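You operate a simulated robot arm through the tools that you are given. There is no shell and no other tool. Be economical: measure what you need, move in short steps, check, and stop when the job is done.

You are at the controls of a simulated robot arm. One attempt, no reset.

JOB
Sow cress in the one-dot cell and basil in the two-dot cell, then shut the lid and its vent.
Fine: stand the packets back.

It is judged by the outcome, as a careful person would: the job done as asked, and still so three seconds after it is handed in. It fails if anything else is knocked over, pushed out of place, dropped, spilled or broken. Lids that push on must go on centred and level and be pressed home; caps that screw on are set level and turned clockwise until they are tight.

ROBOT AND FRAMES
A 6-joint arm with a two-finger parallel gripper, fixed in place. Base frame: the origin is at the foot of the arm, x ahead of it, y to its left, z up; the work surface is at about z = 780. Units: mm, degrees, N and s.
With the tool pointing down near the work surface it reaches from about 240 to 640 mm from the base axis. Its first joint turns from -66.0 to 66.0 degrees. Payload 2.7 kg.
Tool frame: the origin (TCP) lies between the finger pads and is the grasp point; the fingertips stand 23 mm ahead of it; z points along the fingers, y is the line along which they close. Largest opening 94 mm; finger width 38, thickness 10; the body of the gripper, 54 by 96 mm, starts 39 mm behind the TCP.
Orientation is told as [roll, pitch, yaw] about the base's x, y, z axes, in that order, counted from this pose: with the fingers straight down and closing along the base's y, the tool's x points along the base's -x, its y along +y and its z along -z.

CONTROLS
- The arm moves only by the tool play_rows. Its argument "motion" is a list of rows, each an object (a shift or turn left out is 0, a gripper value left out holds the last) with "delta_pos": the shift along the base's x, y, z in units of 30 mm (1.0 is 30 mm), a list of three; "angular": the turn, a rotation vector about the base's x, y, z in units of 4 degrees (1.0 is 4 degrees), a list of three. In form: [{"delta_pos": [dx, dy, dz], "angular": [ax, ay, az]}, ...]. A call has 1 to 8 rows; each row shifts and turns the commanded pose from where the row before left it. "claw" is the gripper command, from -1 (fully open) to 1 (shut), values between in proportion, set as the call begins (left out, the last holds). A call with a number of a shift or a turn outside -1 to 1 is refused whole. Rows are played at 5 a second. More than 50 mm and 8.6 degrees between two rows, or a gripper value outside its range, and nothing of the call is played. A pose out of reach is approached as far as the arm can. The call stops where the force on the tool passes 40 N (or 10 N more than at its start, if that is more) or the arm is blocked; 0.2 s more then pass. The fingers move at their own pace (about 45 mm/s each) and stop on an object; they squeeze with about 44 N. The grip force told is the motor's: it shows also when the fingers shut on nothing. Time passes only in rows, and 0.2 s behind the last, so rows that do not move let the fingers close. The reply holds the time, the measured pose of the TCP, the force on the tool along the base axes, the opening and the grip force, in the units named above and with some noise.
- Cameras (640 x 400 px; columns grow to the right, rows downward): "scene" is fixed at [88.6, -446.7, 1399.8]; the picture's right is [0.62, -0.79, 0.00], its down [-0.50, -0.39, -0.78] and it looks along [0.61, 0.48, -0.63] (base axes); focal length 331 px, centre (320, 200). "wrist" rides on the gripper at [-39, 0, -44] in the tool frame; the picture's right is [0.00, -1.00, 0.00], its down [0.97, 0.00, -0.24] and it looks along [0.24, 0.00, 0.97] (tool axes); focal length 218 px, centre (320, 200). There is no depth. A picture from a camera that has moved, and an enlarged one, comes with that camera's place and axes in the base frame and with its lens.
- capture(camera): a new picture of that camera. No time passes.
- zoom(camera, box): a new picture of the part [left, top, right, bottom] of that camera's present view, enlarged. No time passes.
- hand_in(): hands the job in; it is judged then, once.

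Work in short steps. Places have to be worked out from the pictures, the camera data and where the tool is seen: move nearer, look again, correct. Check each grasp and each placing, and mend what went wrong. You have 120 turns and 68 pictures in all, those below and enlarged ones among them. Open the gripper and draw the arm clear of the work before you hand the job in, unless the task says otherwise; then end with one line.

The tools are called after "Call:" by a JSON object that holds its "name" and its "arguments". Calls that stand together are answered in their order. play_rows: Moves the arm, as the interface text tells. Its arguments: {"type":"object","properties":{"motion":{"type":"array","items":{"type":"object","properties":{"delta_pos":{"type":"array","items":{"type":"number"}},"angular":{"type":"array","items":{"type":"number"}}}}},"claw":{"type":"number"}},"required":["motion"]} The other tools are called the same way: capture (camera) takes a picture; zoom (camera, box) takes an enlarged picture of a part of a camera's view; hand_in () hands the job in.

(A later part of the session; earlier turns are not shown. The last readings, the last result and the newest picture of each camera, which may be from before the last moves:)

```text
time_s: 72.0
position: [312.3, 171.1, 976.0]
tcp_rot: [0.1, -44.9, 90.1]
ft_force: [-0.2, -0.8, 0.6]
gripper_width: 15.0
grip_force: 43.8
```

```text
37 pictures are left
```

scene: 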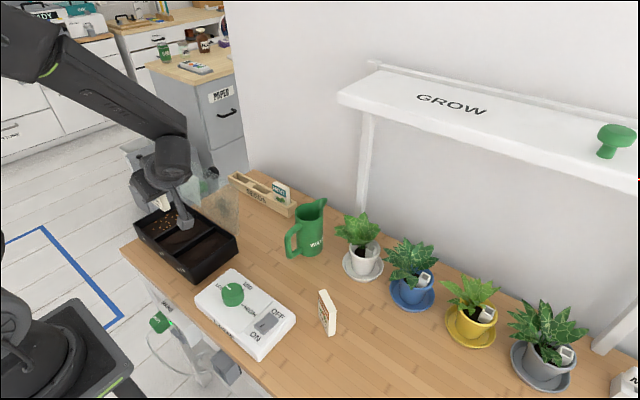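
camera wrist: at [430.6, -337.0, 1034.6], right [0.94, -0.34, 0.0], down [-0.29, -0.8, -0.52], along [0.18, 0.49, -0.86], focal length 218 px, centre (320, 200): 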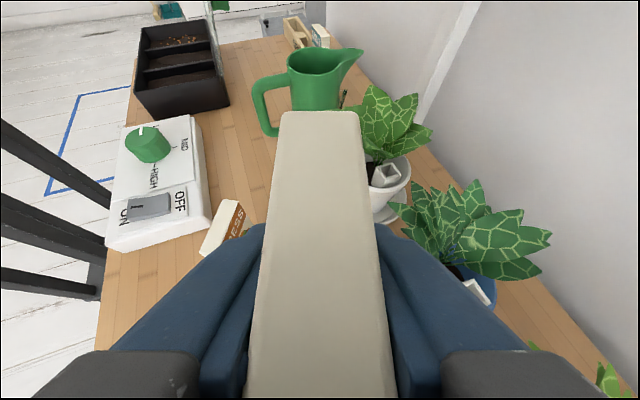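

Above the two-dot cell and upright. Lower and tip to 69°, checking reach.

Call:
{"name": "play_rows", "arguments": {"motion": [{"delta_pos": [0, 0, -0.14], "angular": [0, 1, -0.4145]}, {"delta_pos": [0, 0, -0.14], "angular": [0, 1, -0.4145]}, {"delta_pos": [0, 0, -0.14], "angular": [0, 1, -0.4145]}, {"delta_pos": [0, 0, -0.14], "angular": [0, 1, -0.4145]}, {"delta_pos": [0, 0, -0.14], "angular": [0, 1, -0.4145]}, {"delta_pos": [0, 0, -0.14], "angular": [0, 1, -0.4145]}, {"delta_pos": [0, 0, -0.14], "angular": [0, 1, -0.4145]}, {"delta_pos": [0, 0, -0.14], "angular": [0, 1, -0.4145]}]}}

Call:
{"name": "play_rows", "arguments": {"motion": [{"delta_pos": [0, 0, -0.14], "angular": [0, 1, -0.4145]}, {"delta_pos": [0, 0, -0.14], "angular": [0, 1, -0.4145]}, {"delta_pos": [0, 0, -0.14], "angular": [0, 1, -0.4145]}, {"delta_pos": [0, 0, -0.14], "angular": [0, 1, -0.4145]}, {"delta_pos": [0, 0, -0.14], "angular": [0, 1, -0.4145]}, {"delta_pos": [0, 0, -0.14], "angular": [0, 1, -0.4145]}, {"delta_pos": [0, 0, -0.14], "angular": [0, 1, -0.4145]}, {"delta_pos": [0, 0, -0.14], "angular": [0, 1, -0.4145]}]}}

Call:
{"name": "zoom", "arguments": {"camera": "scene", "box": [90, 110, 290, 290]}}

```text
time_s: 73.8
position: [311.5, 171.3, 942.7]
tcp_rot: [39.4, -33.7, 50.8]
ft_force: [0.2, -0.4, -0.2]
gripper_width: 15.0
grip_force: 43.8
```

```text
time_s: 75.6
position: [312.8, 172.3, 907.6]
tcp_rot: [61.2, -8.9, 28.9]
ft_force: [0.1, 0.3, -0.5]
gripper_width: 14.7
grip_force: 44.2
```

```text
2.22 times, centred on (190, 200) of scene
camera zoom: at [88.6, -446.7, 1399.8], right [0.62, -0.79, 0.0], down [-0.5, -0.39, -0.78], along [0.61, 0.48, -0.63], focal length 736 px, centre (609, 200)
```

zoom: 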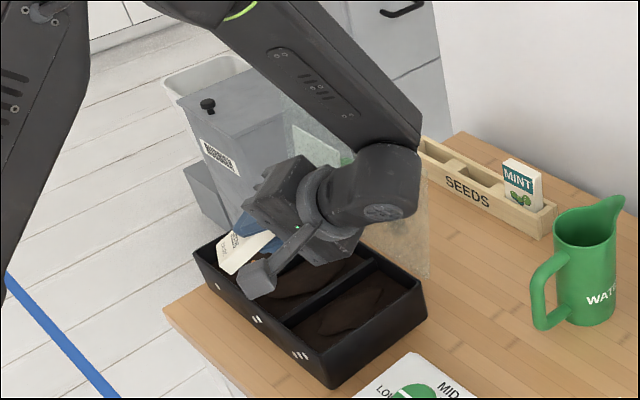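

Clear so far. Continue with the -x shift to just past level.

Call:
{"name": "play_rows", "arguments": {"motion": [{"delta_pos": [-0.065, 0, 0], "angular": [0, 1, -0.4145]}, {"delta_pos": [-0.065, 0, 0], "angular": [0, 1, -0.4145]}, {"delta_pos": [-0.065, 0, 0], "angular": [0, 1, -0.4145]}, {"delta_pos": [-0.065, 0, 0], "angular": [0, 1, -0.4145]}, {"delta_pos": [-0.065, 0, 0], "angular": [0, 1, -0.4145]}, {"delta_pos": [-0.065, 0, 0], "angular": [0, 1, -0.4145]}, {"delta_pos": [-0.065, 0, 0], "angular": [0, 1, -0.4145]}]}}

```text
time_s: 77.2
position: [298.6, 170.4, 908.0]
tcp_rot: [72.3, 16.9, 17.8]
ft_force: [0.0, -0.3, -1.4]
gripper_width: 15.1
grip_force: 44.3
```

Call:
{"name": "play_rows", "arguments": {"motion": [{"angular": [0, 1, -0.4145]}, {"angular": [0, 1, -0.4145]}, {"angular": [0, 1, -0.4145]}, {"angular": [0, 1, -0.4145]}]}}

Call:
{"name": "play_rows", "arguments": {"motion": [{"angular": [0, 1, -0.4145]}, {"angular": [0, 1, -0.4145]}, {"angular": [0, 1, -0.4145]}, {"angular": [0, 1, -0.4145]}, {"angular": [0, 1, -0.4145]}]}}

Call:
{"name": "zoom", "arguments": {"camera": "scene", "box": [90, 110, 290, 290]}}

```text
time_s: 78.2
position: [299.0, 171.0, 908.7]
tcp_rot: [76.8, 32.3, 13.2]
ft_force: [0.1, 0.1, 0.4]
gripper_width: 14.9
grip_force: 44.0
```

```text
time_s: 79.4
position: [299.1, 170.5, 907.5]
tcp_rot: [81.7, 51.9, 8.1]
ft_force: [-0.6, 0.1, -1.0]
gripper_width: 15.0
grip_force: 43.7
```

```text
2.22 times, centred on (190, 200) of scene
camera zoom: at [88.6, -446.7, 1399.8], right [0.62, -0.79, 0.0], down [-0.5, -0.39, -0.78], along [0.61, 0.48, -0.63], focal length 736 px, centre (609, 200)
```

zoom: 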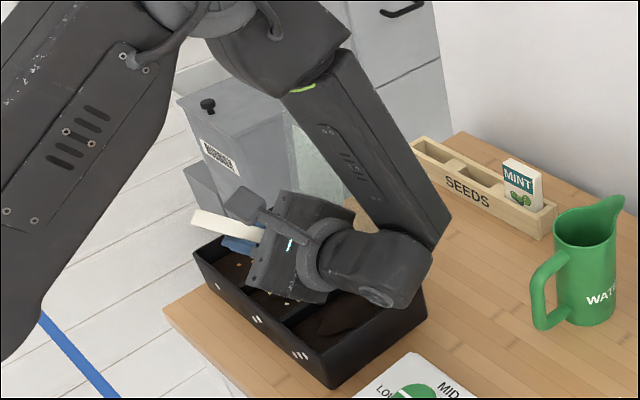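

No reach problem; seeds appear to be in the two-dot cell. Finish the turn, wiggle, hold, and then turn back.

Call:
{"name": "play_rows", "arguments": {"motion": [{"delta_pos": [0.04, 0, 0], "angular": [0, 1, -0.4145]}, {"delta_pos": [0.04, 0, 0], "angular": [0, 1, -0.4145]}, {"delta_pos": [0.04, 0, 0], "angular": [0, 1, -0.4145]}, {"delta_pos": [0.04, 0, 0], "angular": [0, 1, -0.4145]}, {"delta_pos": [0.04, 0, 0], "angular": [0, 1, -0.4145]}, {"delta_pos": [0.04, 0, 0], "angular": [0, 1, -0.4145]}, {"delta_pos": [0.04, 0, 0], "angular": [0, 1, -0.4145]}, {"delta_pos": [0.04, 0, 0], "angular": [0, 1, -0.4145]}]}}

Call:
{"name": "play_rows", "arguments": {"motion": [{"delta_pos": [0.2, 0, 0]}, {"delta_pos": [-0.2, 0, 0]}, {"delta_pos": [0.2, 0, 0]}, {"delta_pos": [-0.2, 0, 0]}, {}, {}, {}, {}]}}

Call:
{"name": "play_rows", "arguments": {"motion": [{"delta_pos": [-0.04, 0, 0], "angular": [0, -1, 0.4145]}, {"delta_pos": [-0.04, 0, 0], "angular": [0, -1, 0.4145]}, {"delta_pos": [-0.04, 0, 0], "angular": [0, -1, 0.4145]}, {"delta_pos": [-0.04, 0, 0], "angular": [0, -1, 0.4145]}, {"delta_pos": [-0.04, 0, 0], "angular": [0, -1, 0.4145]}, {"delta_pos": [-0.04, 0, 0], "angular": [0, -1, 0.4145]}, {"delta_pos": [-0.04, 0, 0], "angular": [0, -1, 0.4145]}, {"delta_pos": [-0.04, 0, 0], "angular": [0, -1, 0.4145]}]}}

Call:
{"name": "play_rows", "arguments": {"motion": [{"angular": [0, -1, 0.4145]}, {"angular": [0, -1, 0.4145]}, {"angular": [0, -1, 0.4145]}, {"angular": [0, -1, 0.4145]}, {"angular": [0, -1, 0.4145]}, {"angular": [0, -1, 0.4145]}, {"angular": [0, -1, 0.4145]}, {"angular": [0, -1, 0.4145]}]}}

Call:
{"name": "play_rows", "arguments": {"motion": [{"delta_pos": [0.065, 0, 0.14], "angular": [0, -1, 0.4145]}, {"delta_pos": [0.065, 0, 0.14], "angular": [0, -1, 0.4145]}, {"delta_pos": [0.065, 0, 0.14], "angular": [0, -1, 0.4145]}, {"delta_pos": [0.065, 0, 0.14], "angular": [0, -1, 0.4145]}, {"delta_pos": [0.065, 0, 0.14], "angular": [0, -1, 0.4145]}, {"delta_pos": [0.065, 0, 0.14], "angular": [0, -1, 0.4145]}, {"delta_pos": [0.065, 0, 0.14], "angular": [0, -1, 0.4145]}, {"delta_pos": [0, 0, 0.14], "angular": [0, -1, 0.4145]}]}}

Call:
{"name": "play_rows", "arguments": {"motion": [{"delta_pos": [0, 0, 0.14], "angular": [0, -1, 0.4145]}, {"delta_pos": [0, 0, 0.14], "angular": [0, -1, 0.4145]}, {"delta_pos": [0, 0, 0.14], "angular": [0, -1, 0.4145]}, {"delta_pos": [0, 0, 0.14], "angular": [0, -1, 0.4145]}, {"delta_pos": [0, 0, 0.14], "angular": [0, -1, 0.4145]}, {"delta_pos": [0, 0, 0.14], "angular": [0, -1, 0.4145]}, {"delta_pos": [0, 0, 0.14], "angular": [0, -1, 0.4145]}, {"delta_pos": [0, 0, 0.14], "angular": [0, -1, 0.4145]}]}}

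Call:
{"name": "play_rows", "arguments": {"motion": [{"angular": [0, -1, 0.4145]}, {"angular": [0, -1, 0.4145]}, {"angular": [0, -1, 0.4145]}, {"angular": [0, -1, 0.4145]}, {"angular": [0, -1, 0.4145]}, {"angular": [0, -1, 0.4145]}, {"angular": [0, -1, 0.4145]}, {"angular": [0, -1, 0.4145]}]}}

Call:
{"name": "zoom", "arguments": {"camera": "scene", "box": [90, 110, 290, 290]}}

```text
time_s: 81.2
position: [308.0, 171.1, 907.9]
tcp_rot: [87.8, 83.8, 0.3]
ft_force: [0.1, -0.2, -0.3]
gripper_width: 15.1
grip_force: 44.2
```

```text
time_s: 83.0
position: [308.2, 171.0, 908.4]
tcp_rot: [87.8, 83.7, 0.3]
ft_force: [-0.4, 1.3, 0.3]
gripper_width: 15.0
grip_force: 44.3
```

```text
time_s: 84.8
position: [299.1, 171.7, 908.9]
tcp_rot: [81.8, 51.8, 8.1]
ft_force: [0.2, 0.6, 0.0]
gripper_width: 15.3
grip_force: 44.1
```

```text
time_s: 86.6
position: [299.5, 171.4, 908.5]
tcp_rot: [73.4, 20.5, 16.6]
ft_force: [-0.5, 0.4, 0.3]
gripper_width: 15.0
grip_force: 44.0
```

```text
time_s: 88.4
position: [312.1, 171.0, 941.8]
tcp_rot: [61.2, -9.0, 29.1]
ft_force: [0.0, 0.5, -0.5]
gripper_width: 15.4
grip_force: 44.2
```

```text
time_s: 90.2
position: [312.6, 170.7, 974.9]
tcp_rot: [39.2, -34.0, 51.0]
ft_force: [0.5, -0.6, 0.0]
gripper_width: 15.1
grip_force: 43.7
```

```text
time_s: 92.0
position: [312.9, 170.9, 974.8]
tcp_rot: [0.1, -44.9, 90.2]
ft_force: [1.0, 0.5, 0.4]
gripper_width: 15.1
grip_force: 44.0
```

```text
2.22 times, centred on (190, 200) of scene
camera zoom: at [88.6, -446.7, 1399.8], right [0.62, -0.79, 0.0], down [-0.5, -0.39, -0.78], along [0.61, 0.48, -0.63], focal length 736 px, centre (609, 200)
```

zoom: 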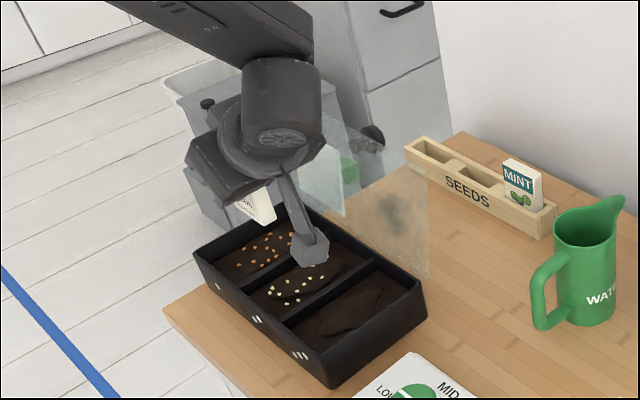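

Basil seeds are in the two-dot cell only. I carry the packet back by the reverse path.

Call:
{"name": "play_rows", "arguments": {"motion": [{"delta_pos": [0, -1, 0]}, {"delta_pos": [0, -1, 0]}, {"delta_pos": [0, -1, 0]}, {"delta_pos": [0, -1, 0]}, {"delta_pos": [0, -1, 0]}, {"delta_pos": [0, -1, 0]}, {"delta_pos": [0, -1, 0]}, {"delta_pos": [0, -1, 0]}]}}

Call:
{"name": "play_rows", "arguments": {"motion": [{"delta_pos": [0, -1, 0]}, {"delta_pos": [0, -1, 0]}, {"delta_pos": [0, -1, 0], "angular": [0, 0, -0.05]}, {"delta_pos": [0, -1, 0], "angular": [0, 0, -1]}, {"delta_pos": [0, -1, 0], "angular": [0, 0, -1]}, {"delta_pos": [0, -1, 0], "angular": [0, 0, -1]}, {"delta_pos": [0, -1, 0], "angular": [0, 0, -1]}, {"delta_pos": [0, -0.86, 0], "angular": [0, 0, -1]}]}}

Call:
{"name": "play_rows", "arguments": {"motion": [{"delta_pos": [1, 0, 0]}, {"delta_pos": [1, 0, 0]}, {"delta_pos": [1, 0, 0]}, {"delta_pos": [1, 0, 0]}, {}]}}

Call:
{"name": "capture", "arguments": {"camera": "wrist"}}

```text
time_s: 93.8
position: [312.8, -69.7, 975.0]
tcp_rot: [0.0, -45.1, 90.1]
ft_force: [-1.1, 0.9, 0.6]
gripper_width: 15.3
grip_force: 43.7
```

```text
time_s: 95.6
position: [313.8, -305.3, 976.3]
tcp_rot: [0.1, -45.0, 69.8]
ft_force: [-0.7, -0.3, -0.4]
gripper_width: 15.2
grip_force: 44.0
```

```text
time_s: 96.8
position: [432.7, -304.4, 974.7]
tcp_rot: [0.2, -45.2, 69.8]
ft_force: [-0.4, 0.2, 0.3]
gripper_width: 15.0
grip_force: 43.7
```

```text
33 pictures are left
camera wrist: at [430.6, -306.5, 1033.6], right [0.94, -0.34, 0.0], down [-0.29, -0.8, -0.52], along [0.18, 0.49, -0.86], focal length 218 px, centre (320, 200)
```

wrist: 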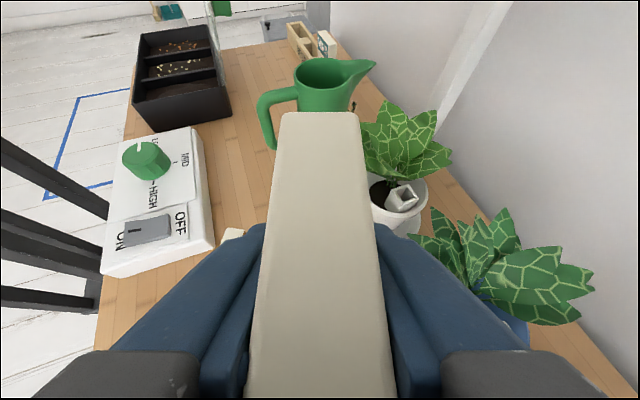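

y still needs -30; then lower to just above the table.

Call:
{"name": "play_rows", "arguments": {"motion": [{"delta_pos": [0.01, -1, 0]}, {"delta_pos": [0, 0, -1]}, {"delta_pos": [0, 0, -1]}, {"delta_pos": [0, 0, -1]}, {"delta_pos": [0, 0, -1]}, {"delta_pos": [0, 0, -0.55]}, {"delta_pos": [0, 0, -0.05]}, {}]}}

Call:
{"name": "play_rows", "arguments": {"motion": [{"delta_pos": [0, 0, -0.03]}, {}]}}

```text
time_s: 98.6
position: [432.6, -334.1, 837.7]
tcp_rot: [0.1, -45.0, 70.0]
ft_force: [0.0, -0.3, -1.2]
gripper_width: 14.9
grip_force: 44.4
```

```text
time_s: 99.2
position: [432.2, -334.2, 837.0]
tcp_rot: [0.1, -45.1, 69.9]
ft_force: [0.0, -0.5, 0.0]
gripper_width: 14.8
grip_force: 44.6
```

Call:
{"name": "play_rows", "arguments": {"motion": [{"delta_pos": [0, 0, -0.03]}, {"delta_pos": [0, 0, -0.03]}, {}]}}

Call:
{"name": "play_rows", "arguments": {"motion": [{"delta_pos": [0, 0, -0.03]}, {}]}}

```text
time_s: 100.0
position: [433.5, -334.5, 834.9]
tcp_rot: [0.1, -45.0, 69.9]
ft_force: [0.2, 0.1, -0.8]
gripper_width: 15.0
grip_force: 43.9
```

```text
time_s: 100.6
position: [432.9, -334.3, 835.2]
tcp_rot: [0.1, -44.9, 70.0]
ft_force: [1.1, 0.1, 1.8]
gripper_width: 14.8
grip_force: 44.3
```

Call:
{"name": "play_rows", "arguments": {"motion": [{"delta_pos": [0, 0, -0.025]}, {}]}}

```text
time_s: 101.2
position: [433.4, -334.4, 833.7]
tcp_rot: [0.0, -45.0, 70.0]
ft_force: [-1.0, 2.1, 9.0]
gripper_width: 15.0
grip_force: 44.2
```

Contact at 9 N, so the packet is standing. I release and back out along the tool axis.

Call:
{"name": "play_rows", "arguments": {"motion": [{}, {}, {}, {}, {}], "claw": -0.06}}

Call:
{"name": "play_rows", "arguments": {"motion": [{"delta_pos": [-0.12, -0.33, 0.354]}, {"delta_pos": [-0.19, -0.487, 0.517]}, {"delta_pos": [-0.19, -0.487, 0.517]}, {"delta_pos": [-0.19, -0.487, 0.517]}, {"delta_pos": [-0.19, -0.487, 0.517]}, {"delta_pos": [-0.19, -0.487, 0.517]}, {"delta_pos": [0, 0, 1]}, {"delta_pos": [0, 0, 1]}]}}

Call:
{"name": "capture", "arguments": {"camera": "wrist"}}

```text
time_s: 102.4
position: [432.3, -334.3, 833.8]
tcp_rot: [0.0, -45.0, 70.0]
ft_force: [-0.1, -1.1, 0.2]
gripper_width: 49.9
grip_force: 0.1
```

```text
time_s: 104.2
position: [399.0, -416.3, 981.1]
tcp_rot: [0.2, -45.0, 69.8]
ft_force: [0.3, -0.3, -0.1]
gripper_width: 49.8
grip_force: 0.0
```

```text
32 pictures are left
camera wrist: at [397.3, -418.9, 1040.2], right [0.94, -0.34, 0.0], down [-0.3, -0.8, -0.52], along [0.18, 0.48, -0.86], focal length 218 px, centre (320, 200)
```

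wrist: 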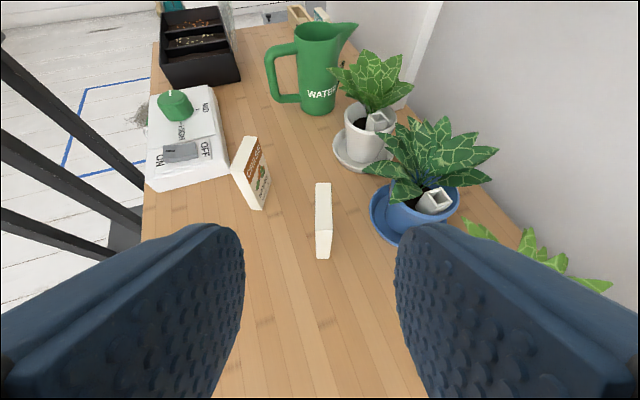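

Both packets stand back as found. Now the lid: I raise the arm, undo the tilt and head back above the tray for a look.

Call:
{"name": "play_rows", "arguments": {"motion": [{"delta_pos": [-0.5, 0.4, 0.6], "angular": [-1, 0.37, 0]}, {"delta_pos": [-0.5, 0.4, 0.6], "angular": [-1, 0.37, 0]}, {"delta_pos": [-0.5, 0.4, 0.6], "angular": [-1, 0.37, 0]}, {"delta_pos": [-0.5, 0.4, 0.6], "angular": [-1, 0.37, 0]}, {"delta_pos": [-0.4, 0.8, 0.2], "angular": [-1, 0.37, 0]}, {"delta_pos": [0, 0.9, 0.2], "angular": [-1, 0.37, 0]}, {"delta_pos": [0, 0.9, 0.2], "angular": [-1, 0.37, 0]}, {"delta_pos": [0, 0.9, 0.2], "angular": [-1, 0.37, 0]}]}}

Call:
{"name": "play_rows", "arguments": {"motion": [{"delta_pos": [0, 1, 0], "angular": [-1, 0.37, 0]}, {"delta_pos": [0, 1, 0], "angular": [-1, 0.37, 0]}, {"delta_pos": [0, 1, 0], "angular": [-0.55, 0.2, 0]}, {"delta_pos": [0, 1, 0], "angular": [0, 0, -1]}, {"delta_pos": [0, 1, 0], "angular": [0, 0, -1]}, {"delta_pos": [0, 1, 0], "angular": [0, 0, -1]}, {"delta_pos": [0, 1, 0], "angular": [0, 0, -1]}, {"delta_pos": [0, 1, 0], "angular": [0, 0, -1]}]}}

Call:
{"name": "play_rows", "arguments": {"motion": [{"delta_pos": [0, 1, 0], "angular": [0, 0, -1]}, {"delta_pos": [0, 1, 0], "angular": [0, 0, -1]}, {"delta_pos": [0, 1, 0], "angular": [0, 0, -1]}, {"delta_pos": [0, 1, 0], "angular": [0, 0, -1]}, {"delta_pos": [0, 1, 0], "angular": [0, 0, -1]}, {"delta_pos": [0, 1, 0], "angular": [0, 0, -1]}, {"delta_pos": [0.5, 0, 0], "angular": [0, 0, -1]}, {"delta_pos": [0.5, 0, 0], "angular": [0, 0, -1]}]}}

Call:
{"name": "play_rows", "arguments": {"motion": [{"delta_pos": [1, 0, 0.2], "angular": [0, 0, -1]}, {"delta_pos": [1, 0, 0.2], "angular": [0, 0, -1]}, {"delta_pos": [1, 0, 0.2], "angular": [0, 0, -1]}, {"delta_pos": [1, 0, 0.2], "angular": [0, 0, -1]}, {"delta_pos": [0.5, 0, 0.2], "angular": [0, 0, -0.45]}, {}], "claw": 1}}

Call:
{"name": "capture", "arguments": {"camera": "wrist"}}

Call:
{"name": "zoom", "arguments": {"camera": "scene", "box": [110, 130, 270, 290]}}

```text
time_s: 106.0
position: [329.1, -263.8, 1078.2]
tcp_rot: [0.2, -10.8, 69.8]
ft_force: [0.0, 0.1, 1.0]
gripper_width: 49.8
grip_force: 0.1
```

```text
time_s: 107.8
position: [329.3, -23.5, 1078.7]
tcp_rot: [0.2, 0.0, 49.8]
ft_force: [0.6, 0.7, -0.1]
gripper_width: 49.7
grip_force: 0.1
```

```text
time_s: 109.6
position: [359.2, 156.0, 1078.2]
tcp_rot: [0.2, 0.1, 17.7]
ft_force: [-0.1, 0.2, 0.0]
gripper_width: 49.8
grip_force: 0.0
```

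```text
time_s: 111.0
position: [495.0, 156.0, 1107.4]
tcp_rot: [0.2, 0.0, 0.1]
ft_force: [1.4, 0.4, 0.0]
gripper_width: 0.0
grip_force: 42.3
```

```text
31 pictures are left
camera wrist: at [532.6, 156.2, 1152.0], right [0.0, -1.0, 0.0], down [-0.97, 0.0, 0.24], along [-0.24, 0.0, -0.97], focal length 218 px, centre (320, 200)
```

wrist: 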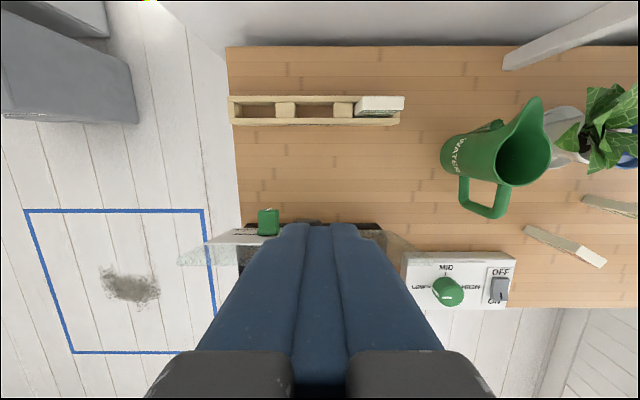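

```text
2.50 times, centred on (190, 210) of scene
camera zoom: at [88.6, -446.7, 1399.8], right [0.62, -0.79, 0.0], down [-0.5, -0.39, -0.78], along [0.61, 0.48, -0.63], focal length 828 px, centre (645, 175)
```

zoom: 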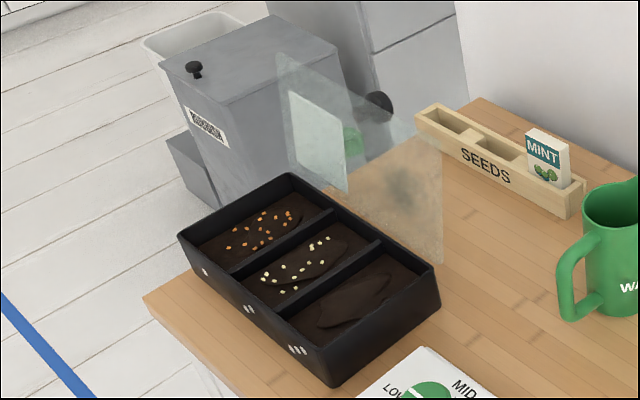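

The fingers block the view. I open the gripper and tilt 40° to look at the lid's back.

Call:
{"name": "play_rows", "arguments": {"motion": [{"angular": [0, 1, 0]}, {"angular": [0, 1, 0]}, {"angular": [0, 1, 0]}, {"angular": [0, 1, 0]}, {"angular": [0, 1, 0]}, {"angular": [0, 1, 0]}, {"angular": [0, 1, 0]}, {"angular": [0, 1, 0]}], "claw": -1}}

Call:
{"name": "play_rows", "arguments": {"motion": [{"angular": [0, 1, 0]}, {"angular": [0, 1, 0]}, {}]}}

Call:
{"name": "capture", "arguments": {"camera": "wrist"}}

```text
time_s: 112.8
position: [469.3, 149.0, 1089.7]
tcp_rot: [0.3, 31.8, 0.1]
ft_force: [0.6, -0.6, 0.1]
gripper_width: 94.2
grip_force: 0.1
out of reach, approached as far as the arm can: row 7, 8
```

```text
time_s: 113.6
position: [441.8, 144.4, 1067.4]
tcp_rot: [0.2, 39.9, 0.1]
ft_force: [-0.2, -0.3, 0.4]
gripper_width: 94.1
grip_force: 0.0
out of reach, approached as far as the arm can: row 1, 2
```

```text
29 pictures are left
camera wrist: at [497.4, 144.7, 1075.4], right [0.0, -1.0, 0.0], down [-0.59, 0.0, 0.81], along [-0.81, 0.0, -0.59], focal length 218 px, centre (320, 200)
```

wrist: 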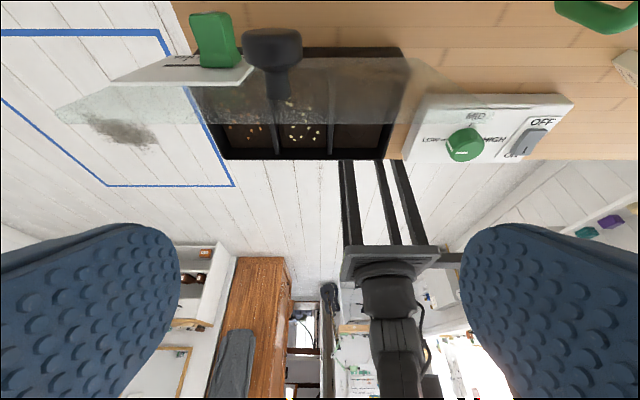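

Reach behind the lid is limited, so gripping the knob from behind is out. I zoom on the lid details.

Call:
{"name": "zoom", "arguments": {"camera": "wrist", "box": [40, 0, 440, 180]}}

Call:
{"name": "zoom", "arguments": {"camera": "scene", "box": [165, 130, 255, 210]}}

```text
1.60 times, centred on (240, 90) of wrist
camera zoom: at [497.4, 144.7, 1075.4], right [0.0, -1.0, 0.0], down [-0.59, 0.0, 0.81], along [-0.81, 0.0, -0.59], focal length 349 px, centre (448, 376)
```

zoom: 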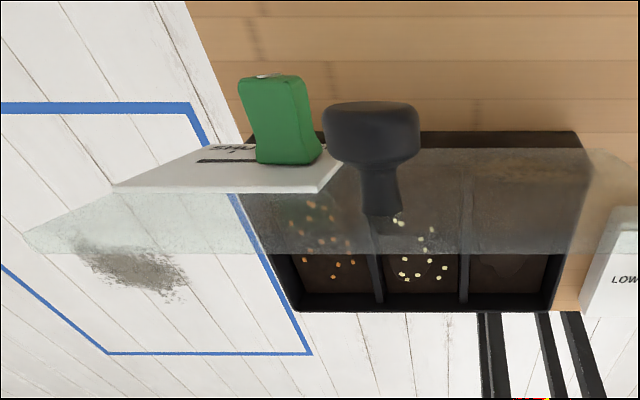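

```text
5.00 times, centred on (210, 170) of scene
camera zoom: at [88.6, -446.7, 1399.8], right [0.62, -0.79, 0.0], down [-0.5, -0.39, -0.78], along [0.61, 0.48, -0.63], focal length 1657 px, centre (870, 350)
```

zoom: 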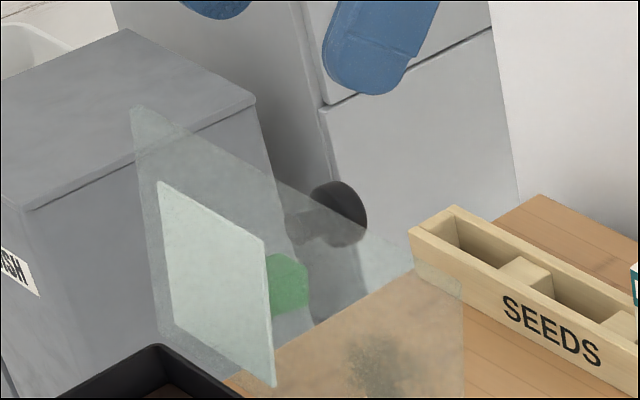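

I zoom onto the vent plate and its green tab.

Call:
{"name": "zoom", "arguments": {"camera": "wrist", "box": [90, 0, 310, 137]}}

```text
2.91 times, centred on (200, 68) of wrist
camera zoom: at [497.4, 144.7, 1075.4], right [0.0, -1.0, 0.0], down [-0.59, 0.0, 0.81], along [-0.81, 0.0, -0.59], focal length 635 px, centre (669, 582)
```

zoom: 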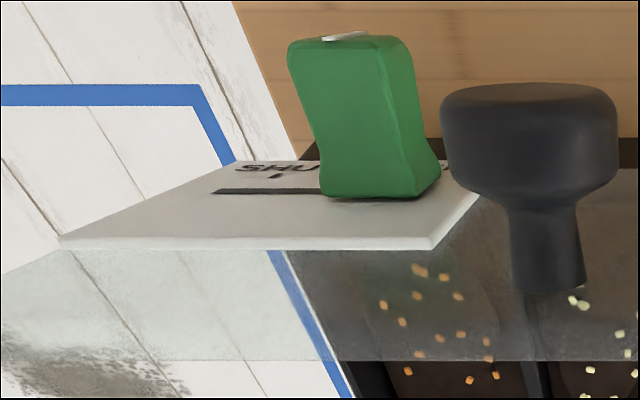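

The vent is a sliding tab (SHUT at the +y end, OPEN at the other), and the lid leans about 11° past vertical. I'll straddle its top edge at y about 105 with the fingers closing along x, walk it over and lower it under control. First I undo the tilt and yaw 90°.

Call:
{"name": "play_rows", "arguments": {"motion": [{"delta_pos": [-0.3, -0.1, 0], "angular": [0, -1, 0]}, {"delta_pos": [-0.3, -0.1, 0], "angular": [0, -1, 0]}, {"delta_pos": [-0.3, -0.1, 0], "angular": [0, -1, 0]}, {"delta_pos": [-0.3, -0.1, 0], "angular": [0, -1, 0]}, {"delta_pos": [-0.3, -0.1, 0], "angular": [0, -1, 0]}, {"delta_pos": [-0.3, -0.1, 0], "angular": [0, -1, 0]}, {"delta_pos": [-0.3, -0.1, 0], "angular": [0, -1, 0]}, {"delta_pos": [-0.3, -0.1, 0], "angular": [0, -1, 0]}], "claw": -0.27}}

Call:
{"name": "play_rows", "arguments": {"motion": [{"angular": [0, -1, 0]}, {"angular": [0, -1, 0]}, {"angular": [0, 0, 1]}, {"angular": [0, 0, 1]}, {"angular": [0, 0, 1]}, {"angular": [0, 0, 1]}, {"angular": [0, 0, 1]}, {"angular": [0, 0, 1]}]}}

Call:
{"name": "play_rows", "arguments": {"motion": [{"angular": [0, 0, 1]}, {"angular": [0, 0, 1]}, {"angular": [0, 0, 1]}, {"angular": [0, 0, 1]}, {"angular": [0, 0, 1]}, {"angular": [0, 0, 1]}, {"angular": [0, 0, 1]}, {"angular": [0, 0, 1]}]}}

Call:
{"name": "play_rows", "arguments": {"motion": [{"angular": [0, 0, 1]}, {"angular": [0, 0, 1]}, {"angular": [0, 0, 1]}, {"angular": [0, 0, 1]}, {"angular": [0, 0, 1]}, {"angular": [0, 0, 1]}, {"angular": [0, 0, 1]}, {"angular": [0, 0, 1]}]}}

Call:
{"name": "capture", "arguments": {"camera": "wrist"}}

```text
time_s: 115.4
position: [368.2, 119.9, 1065.1]
tcp_rot: [0.1, 7.9, 0.1]
ft_force: [0.0, -1.0, 0.8]
gripper_width: 59.9
grip_force: 0.0
```

```text
time_s: 117.2
position: [368.1, 120.4, 1065.9]
tcp_rot: [0.3, 0.0, 24.1]
ft_force: [-0.9, -0.5, 0.0]
gripper_width: 59.6
grip_force: 0.1
```

```text
time_s: 119.0
position: [367.7, 120.3, 1066.0]
tcp_rot: [0.2, -0.1, 56.1]
ft_force: [0.2, -0.6, -0.4]
gripper_width: 59.9
grip_force: 0.1
```

```text
time_s: 120.8
position: [368.9, 120.6, 1066.5]
tcp_rot: [0.2, 0.0, 88.1]
ft_force: [-0.8, -0.3, 0.2]
gripper_width: 59.6
grip_force: 0.0
```

```text
25 pictures are left
camera wrist: at [368.8, 160.0, 1110.3], right [1.0, -0.03, 0.0], down [-0.03, -0.97, 0.24], along [-0.01, -0.24, -0.97], focal length 218 px, centre (320, 200)
```

wrist: 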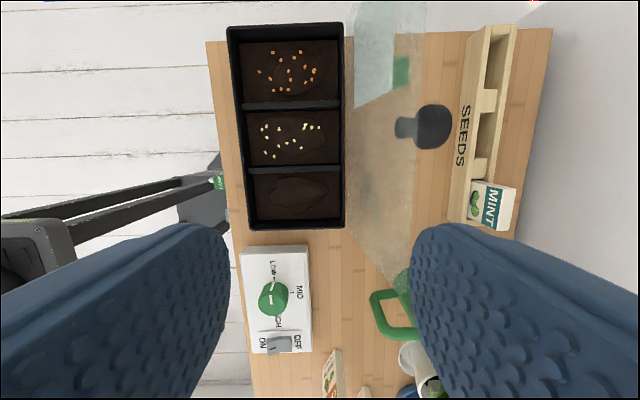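

Clear view: the lid's top edge is near x=432, z about 967, with its -y end at y about 68. I move above it at (430,105), then descend with the fingers either side.

Call:
{"name": "play_rows", "arguments": {"motion": [{"delta_pos": [1, -0.25, 0], "angular": [0, 0, 0.45]}, {"delta_pos": [1, -0.25, 0]}, {"delta_pos": [0.05, 0, -0.5]}, {"delta_pos": [0, 0, -0.5]}, {"delta_pos": [0, 0, -0.5]}, {}]}}

Call:
{"name": "capture", "arguments": {"camera": "wrist"}}

Call:
{"name": "zoom", "arguments": {"camera": "scene", "box": [150, 120, 290, 260]}}

```text
time_s: 122.2
position: [431.2, 105.8, 1021.4]
tcp_rot: [0.2, 0.1, 89.8]
ft_force: [0.2, -1.3, -0.1]
gripper_width: 59.7
grip_force: 0.1
```

```text
24 pictures are left
camera wrist: at [429.2, 145.0, 1064.8], right [1.0, 0.0, 0.0], down [0.0, -0.97, 0.24], along [0.0, -0.24, -0.97], focal length 218 px, centre (320, 200)
```

wrist: 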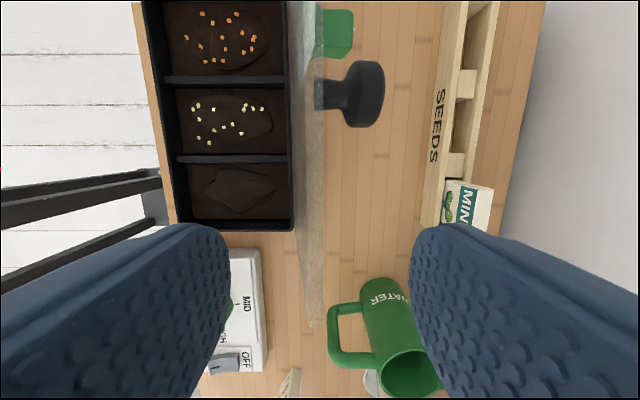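

```text
2.86 times, centred on (220, 190) of scene
camera zoom: at [88.6, -446.7, 1399.8], right [0.62, -0.79, 0.0], down [-0.5, -0.39, -0.78], along [0.61, 0.48, -0.63], focal length 947 px, centre (606, 229)
```

zoom: 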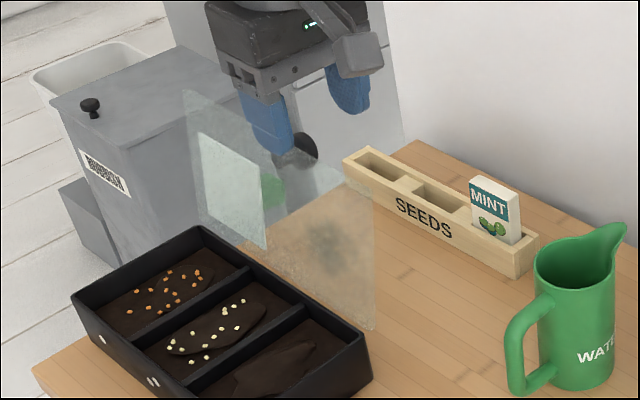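

The lid edge is centred (x about 430). Descend to z≈967 so the fingers straddle it by about 20 mm.

Call:
{"name": "play_rows", "arguments": {"motion": [{"delta_pos": [0, 0, -0.4]}, {"delta_pos": [0, 0, -0.4]}, {"delta_pos": [0, 0, -0.4]}, {"delta_pos": [0, 0, -0.4]}, {"delta_pos": [0, 0, -0.2]}, {}]}}

Call:
{"name": "capture", "arguments": {"camera": "wrist"}}

```text
time_s: 123.6
position: [429.1, 105.7, 966.6]
tcp_rot: [0.3, 0.0, 89.8]
ft_force: [-0.4, -0.5, 0.1]
gripper_width: 59.8
grip_force: 0.0
```

```text
22 pictures are left
camera wrist: at [429.1, 145.1, 1011.5], right [1.0, 0.0, 0.0], down [0.0, -0.97, 0.24], along [0.0, -0.24, -0.97], focal length 218 px, centre (320, 200)
```

wrist: 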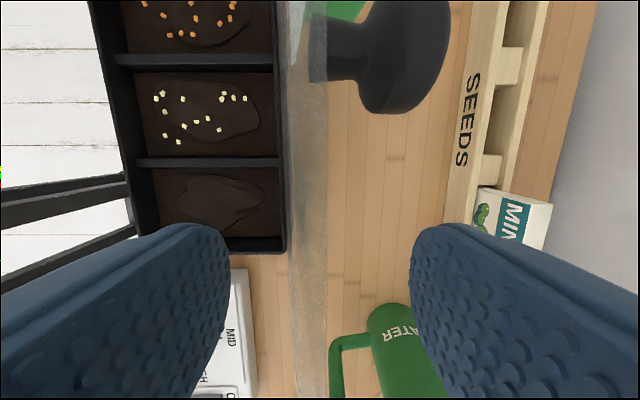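

Lid edge is between the fingers. I move slowly toward -x so the back finger carries the lid to vertical.

Call:
{"name": "play_rows", "arguments": {"motion": [{"delta_pos": [-0.35, 0, 0]}, {"delta_pos": [-0.35, 0, 0]}, {"delta_pos": [-0.3, 0, 0]}, {"delta_pos": [-0.3, 0, 0]}, {"delta_pos": [-0.3, 0, 0]}, {"delta_pos": [-0.3, 0, 0]}, {}]}}

Call:
{"name": "zoom", "arguments": {"camera": "scene", "box": [110, 120, 270, 280]}}

```text
time_s: 125.2
position: [372.2, 104.8, 966.9]
tcp_rot: [0.2, 0.0, 89.8]
ft_force: [-0.8, -0.1, -0.3]
gripper_width: 59.8
grip_force: 0.0
```

```text
2.50 times, centred on (190, 200) of scene
camera zoom: at [88.6, -446.7, 1399.8], right [0.62, -0.79, 0.0], down [-0.5, -0.39, -0.78], along [0.61, 0.48, -0.63], focal length 828 px, centre (645, 200)
```

zoom: 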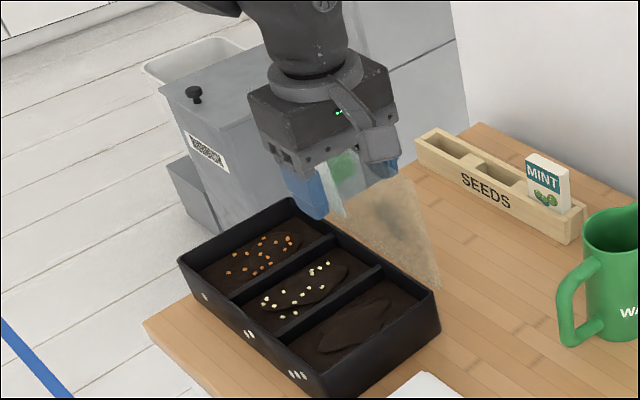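

The lid is at about vertical. I narrow the gap to 30 mm so it only falls a little onto the front finger.

Call:
{"name": "play_rows", "arguments": {"motion": [{}, {}, {}], "claw": 0.36}}

Call:
{"name": "play_rows", "arguments": {"motion": [{"delta_pos": [-0.2, 0, 0]}, {"delta_pos": [-0.2, 0, -0.05]}, {}]}}

Call:
{"name": "capture", "arguments": {"camera": "wrist"}}

```text
time_s: 126.0
position: [373.3, 104.7, 967.9]
tcp_rot: [0.2, 0.0, 89.8]
ft_force: [-0.3, 0.0, 0.7]
gripper_width: 30.2
grip_force: 0.1
```

```text
time_s: 126.8
position: [361.1, 105.3, 965.4]
tcp_rot: [0.2, 0.0, 89.8]
ft_force: [-0.7, 0.0, 0.1]
gripper_width: 30.1
grip_force: 0.2
```

```text
20 pictures are left
camera wrist: at [359.9, 144.8, 1010.0], right [1.0, 0.0, 0.0], down [0.0, -0.97, 0.24], along [0.0, -0.24, -0.97], focal length 218 px, centre (320, 200)
```

wrist: 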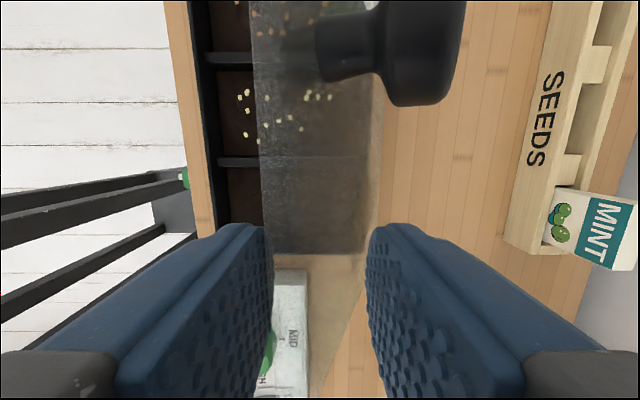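

The lid now rests on the front finger at about 67°. I follow its arc down: next to about 50°, then 40°.

Call:
{"name": "play_rows", "arguments": {"motion": [{"delta_pos": [-0.2, 0, -0.04]}, {"delta_pos": [-0.2, 0, -0.05]}, {"delta_pos": [-0.2, 0, -0.07]}, {"delta_pos": [-0.2, 0, -0.09]}, {"delta_pos": [-0.2, 0, -0.1]}, {"delta_pos": [-0.17, 0, -0.12]}, {"delta_pos": [-0.17, 0, -0.13]}, {"delta_pos": [-0.17, 0, -0.15]}]}}

Call:
{"name": "zoom", "arguments": {"camera": "scene", "box": [110, 120, 270, 280]}}

```text
time_s: 128.6
position: [314.4, 105.2, 943.4]
tcp_rot: [0.2, -0.1, 89.8]
ft_force: [-0.3, -0.5, 0.0]
gripper_width: 30.3
grip_force: 0.1
```

```text
2.50 times, centred on (190, 200) of scene
camera zoom: at [88.6, -446.7, 1399.8], right [0.62, -0.79, 0.0], down [-0.5, -0.39, -0.78], along [0.61, 0.48, -0.63], focal length 828 px, centre (645, 200)
```

zoom: 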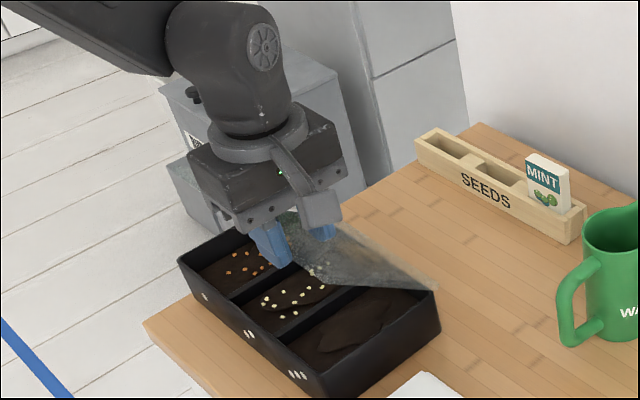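

Following nicely. I widen the gap to 60 mm while lowering, which lets the lid down to about 30°, then on to about 20°.

Call:
{"name": "play_rows", "arguments": {"motion": [{"delta_pos": [0, 0, -0.2]}, {"delta_pos": [0, 0, -0.3]}, {"delta_pos": [0, 0, -0.25]}, {}, {"delta_pos": [-0.1, 0, -0.2]}, {"delta_pos": [-0.1, 0, -0.2]}, {"delta_pos": [-0.1, 0, -0.2]}, {"delta_pos": [-0.1, 0, -0.2]}], "claw": -0.27}}

Call:
{"name": "zoom", "arguments": {"camera": "scene", "box": [110, 120, 270, 280]}}

Call:
{"name": "capture", "arguments": {"camera": "wrist"}}

```text
time_s: 130.4
position: [302.4, 106.0, 895.9]
tcp_rot: [0.2, 0.0, 90.0]
ft_force: [0.4, 0.2, 0.4]
gripper_width: 59.9
grip_force: 0.0
```

```text
2.50 times, centred on (190, 200) of scene
camera zoom: at [88.6, -446.7, 1399.8], right [0.62, -0.79, 0.0], down [-0.5, -0.39, -0.78], along [0.61, 0.48, -0.63], focal length 828 px, centre (645, 200)
```

zoom: 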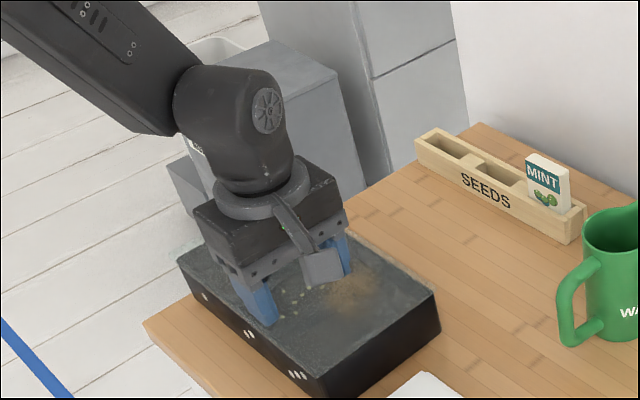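

```text
17 pictures are left
camera wrist: at [302.4, 145.2, 940.5], right [1.0, 0.0, 0.0], down [0.0, -0.97, 0.24], along [0.0, -0.24, -0.97], focal length 218 px, centre (320, 200)
```

wrist: 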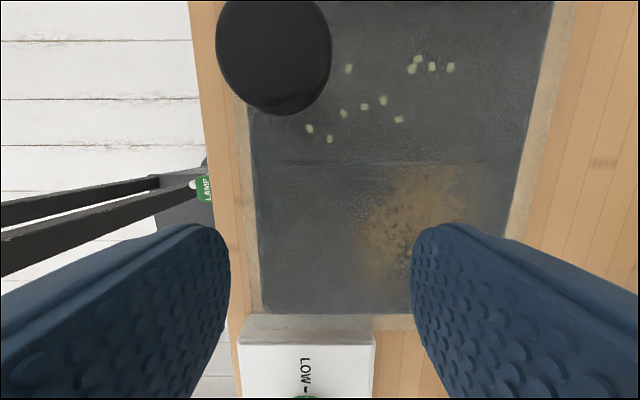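

The lid looks shut or nearly so. I rise clear and move back for a good look at the lid and vent from above.

Call:
{"name": "play_rows", "arguments": {"motion": [{"delta_pos": [0, 0, 0.6]}, {"delta_pos": [0, 0, 1]}, {"delta_pos": [0, 0, 1]}, {"delta_pos": [0, 0, 1]}, {"delta_pos": [0.5, 0.8, 0.5]}, {"delta_pos": [0.5, 0.8, 0]}, {}], "claw": -1}}

Call:
{"name": "capture", "arguments": {"camera": "wrist"}}

Call:
{"name": "zoom", "arguments": {"camera": "scene", "box": [110, 150, 250, 290]}}

```text
time_s: 132.0
position: [332.3, 154.1, 1020.9]
tcp_rot: [0.2, 0.0, 89.8]
ft_force: [0.3, -0.1, 0.5]
gripper_width: 93.9
grip_force: 0.0
```

```text
16 pictures are left
camera wrist: at [332.5, 192.9, 1063.9], right [1.0, 0.0, 0.0], down [0.0, -0.97, 0.24], along [0.0, -0.24, -0.97], focal length 218 px, centre (320, 200)
```

wrist: 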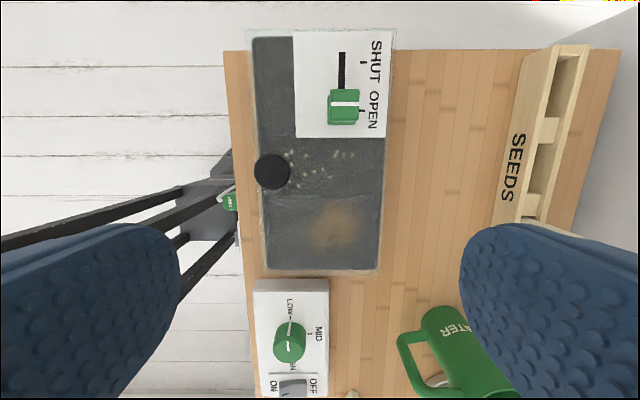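

```text
2.86 times, centred on (180, 220) of scene
camera zoom: at [88.6, -446.7, 1399.8], right [0.62, -0.79, 0.0], down [-0.5, -0.39, -0.78], along [0.61, 0.48, -0.63], focal length 947 px, centre (720, 143)
```

zoom: 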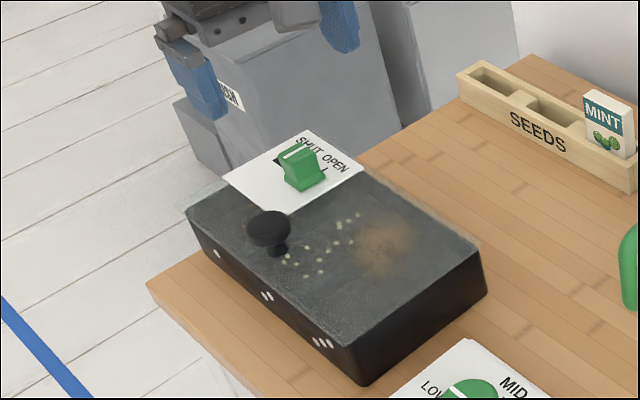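

The lid is shut and level. The tab sits at OPEN (about (352,225)) and must slide +y about 39 mm to SHUT. I move above it with a 60 mm opening.

Call:
{"name": "play_rows", "arguments": {"motion": [{"delta_pos": [0.33, 0.8, -0.5]}, {"delta_pos": [0.33, 0.8, -0.5]}, {"delta_pos": [0, 0.8, -0.5]}, {"delta_pos": [0, 0, -0.8]}, {"delta_pos": [0, 0, -0.7]}, {}], "claw": -0.27}}

Call:
{"name": "capture", "arguments": {"camera": "wrist"}}

Call:
{"name": "zoom", "arguments": {"camera": "scene", "box": [130, 130, 250, 250]}}

```text
time_s: 133.4
position: [354.7, 224.4, 928.4]
tcp_rot: [0.2, -0.1, 89.9]
ft_force: [-0.2, 0.4, -0.3]
gripper_width: 60.0
grip_force: 0.1
```

```text
14 pictures are left
camera wrist: at [352.9, 264.8, 973.3], right [1.0, 0.0, 0.0], down [0.0, -0.97, 0.24], along [0.0, -0.24, -0.97], focal length 218 px, centre (320, 200)
```

wrist: 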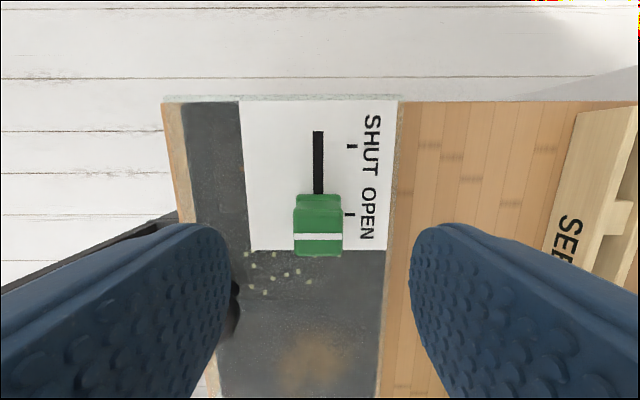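

```text
3.33 times, centred on (190, 190) of scene
camera zoom: at [88.6, -446.7, 1399.8], right [0.62, -0.79, 0.0], down [-0.5, -0.39, -0.78], along [0.61, 0.48, -0.63], focal length 1104 px, centre (753, 233)
```

zoom: 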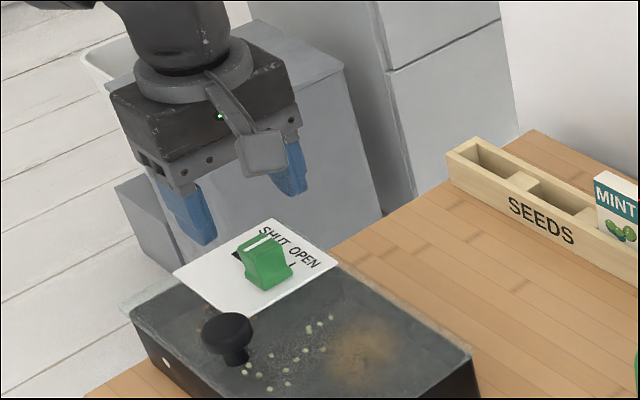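

The tab is centred between the fingers (x about 352, y about 224). Descend to z≈885 and grip.

Call:
{"name": "play_rows", "arguments": {"motion": [{"delta_pos": [-0.05, 0, -0.5]}, {"delta_pos": [0, 0, -0.5]}, {"delta_pos": [0, 0, -0.3]}, {"delta_pos": [0, 0, -0.15]}, {}]}}

Call:
{"name": "play_rows", "arguments": {"motion": [{}, {}, {}, {}], "claw": 1}}

```text
time_s: 134.6
position: [352.1, 226.1, 886.9]
tcp_rot: [0.2, 0.0, 89.8]
ft_force: [0.3, -0.1, -1.0]
gripper_width: 59.6
grip_force: 0.0
```

```text
time_s: 135.6
position: [353.4, 226.1, 885.7]
tcp_rot: [0.0, -0.1, 89.9]
ft_force: [8.8, 0.2, -4.2]
gripper_width: 23.6
grip_force: 45.2
```

Gripped (23.6 mm); a small side load, so I shift 1 mm in +x and slide +y.

Call:
{"name": "play_rows", "arguments": {"motion": [{"delta_pos": [0.03, 0, 0]}, {"delta_pos": [0, 0.2, 0]}, {"delta_pos": [0, 0.2, 0]}, {"delta_pos": [0, 0.2, 0]}, {}]}}

Call:
{"name": "capture", "arguments": {"camera": "wrist"}}

```text
time_s: 136.8
position: [352.2, 244.1, 886.0]
tcp_rot: [0.2, 0.0, 89.9]
ft_force: [2.9, 0.5, -1.2]
gripper_width: 23.5
grip_force: 45.1
```

```text
12 pictures are left
camera wrist: at [351.9, 283.1, 930.4], right [1.0, 0.0, 0.0], down [0.0, -0.97, 0.24], along [0.0, -0.24, -0.97], focal length 218 px, centre (320, 200)
```

wrist: 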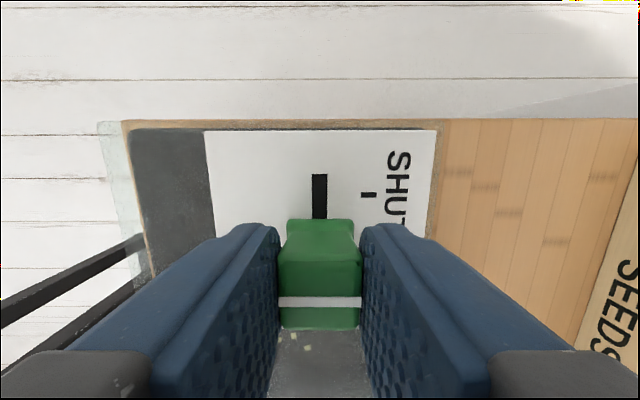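

It slides freely. Continue about 20 mm to the end of the slot, watching the force.

Call:
{"name": "play_rows", "arguments": {"motion": [{"delta_pos": [0, 0.17, 0]}, {"delta_pos": [0, 0.17, 0]}, {"delta_pos": [0, 0.17, 0]}, {"delta_pos": [0, 0.1, 0]}, {}]}}

Call:
{"name": "play_rows", "arguments": {"motion": [{"delta_pos": [0, 0.05, 0]}, {}]}}

Call:
{"name": "capture", "arguments": {"camera": "wrist"}}

```text
time_s: 138.0
position: [353.3, 262.2, 886.8]
tcp_rot: [0.3, -0.1, 89.9]
ft_force: [2.2, 2.0, -1.7]
gripper_width: 23.8
grip_force: 45.1
```

```text
time_s: 138.6
position: [352.6, 263.7, 886.0]
tcp_rot: [0.2, -0.1, 89.7]
ft_force: [2.5, 1.6, -4.2]
gripper_width: 23.9
grip_force: 45.5
```

```text
11 pictures are left
camera wrist: at [351.9, 302.9, 930.6], right [1.0, 0.0, 0.0], down [0.0, -0.97, 0.24], along [0.0, -0.24, -0.97], focal length 218 px, centre (320, 200)
```

wrist: 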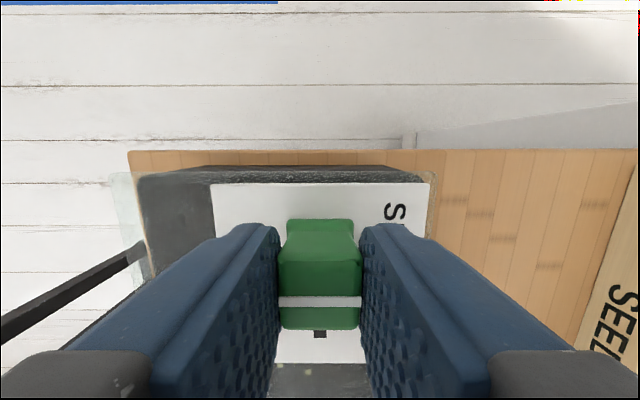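

The tab's line is about at the SHUT tick. I nudge until I feel the stop.

Call:
{"name": "play_rows", "arguments": {"motion": [{"delta_pos": [0, 0.05, 0]}, {}]}}

Call:
{"name": "play_rows", "arguments": {"motion": [{"delta_pos": [0, 0.04, 0]}, {}]}}

```text
time_s: 139.2
position: [352.6, 265.5, 887.3]
tcp_rot: [0.2, -0.1, 89.7]
ft_force: [1.3, 1.2, -1.0]
gripper_width: 23.9
grip_force: 45.0
```

```text
time_s: 139.8
position: [352.5, 266.2, 885.9]
tcp_rot: [0.2, -0.1, 89.7]
ft_force: [-0.4, -1.3, 2.1]
gripper_width: 23.9
grip_force: 45.0
```

Call:
{"name": "play_rows", "arguments": {"motion": [{"delta_pos": [0, 0.04, 0]}, {}]}}

Call:
{"name": "play_rows", "arguments": {"motion": [{"delta_pos": [0, 0.04, 0]}, {}]}}

```text
time_s: 140.4
position: [353.3, 266.3, 887.0]
tcp_rot: [0.2, 0.0, 89.7]
ft_force: [0.1, -10.1, 7.5]
gripper_width: 23.7
grip_force: 45.5
```

```text
time_s: 141.0
position: [352.8, 266.3, 885.6]
tcp_rot: [0.3, 0.0, 89.7]
ft_force: [1.5, -21.6, 12.6]
gripper_width: 24.0
grip_force: 45.0
```

The tab is at its stop (22 N). I relieve the load, open and rise.

Call:
{"name": "play_rows", "arguments": {"motion": [{"delta_pos": [0, -0.07, 0]}, {}]}}

Call:
{"name": "play_rows", "arguments": {"motion": [{}, {}, {}, {}], "claw": -0.27}}

Call:
{"name": "play_rows", "arguments": {"motion": [{"delta_pos": [0, 0, 0.5]}, {"delta_pos": [0, 0, 1]}, {"delta_pos": [0, 0, 1]}, {"delta_pos": [-0.5, -1, 0.6]}, {"delta_pos": [-0.5, -1, 0]}, {"delta_pos": [-0.3, -1, 0]}, {}]}}

Call:
{"name": "capture", "arguments": {"camera": "wrist"}}

Call:
{"name": "zoom", "arguments": {"camera": "scene", "box": [110, 150, 250, 290]}}

```text
time_s: 141.6
position: [353.0, 265.9, 886.1]
tcp_rot: [0.1, -0.1, 90.0]
ft_force: [3.2, -11.9, 7.0]
gripper_width: 23.8
grip_force: 44.5
```

```text
time_s: 142.6
position: [353.4, 265.3, 887.1]
tcp_rot: [0.2, 0.0, 89.7]
ft_force: [0.2, 0.1, 0.1]
gripper_width: 59.6
grip_force: 0.0
```

```text
time_s: 144.2
position: [311.8, 175.6, 979.6]
tcp_rot: [0.2, 0.0, 90.0]
ft_force: [0.3, 0.4, 0.1]
gripper_width: 59.4
grip_force: 0.0
```

```text
10 pictures are left
camera wrist: at [312.2, 216.1, 1023.3], right [1.0, 0.0, 0.0], down [0.0, -0.97, 0.24], along [0.0, -0.24, -0.97], focal length 218 px, centre (320, 200)
```

wrist: 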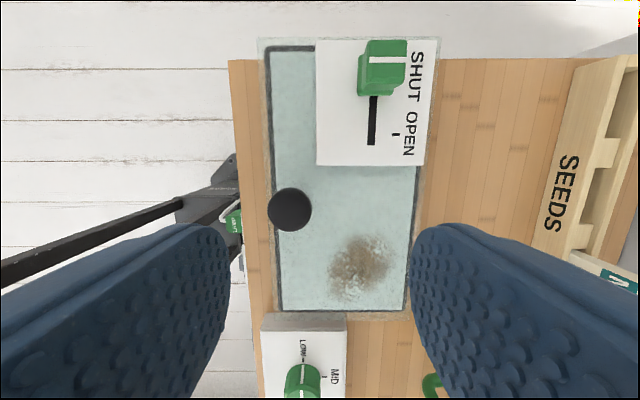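

```text
2.86 times, centred on (180, 220) of scene
camera zoom: at [88.5, -446.7, 1399.8], right [0.62, -0.79, 0.0], down [-0.5, -0.39, -0.78], along [0.61, 0.48, -0.63], focal length 947 px, centre (720, 143)
```

zoom: 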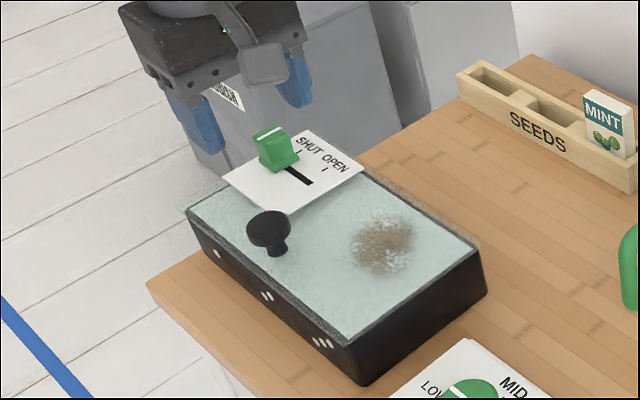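

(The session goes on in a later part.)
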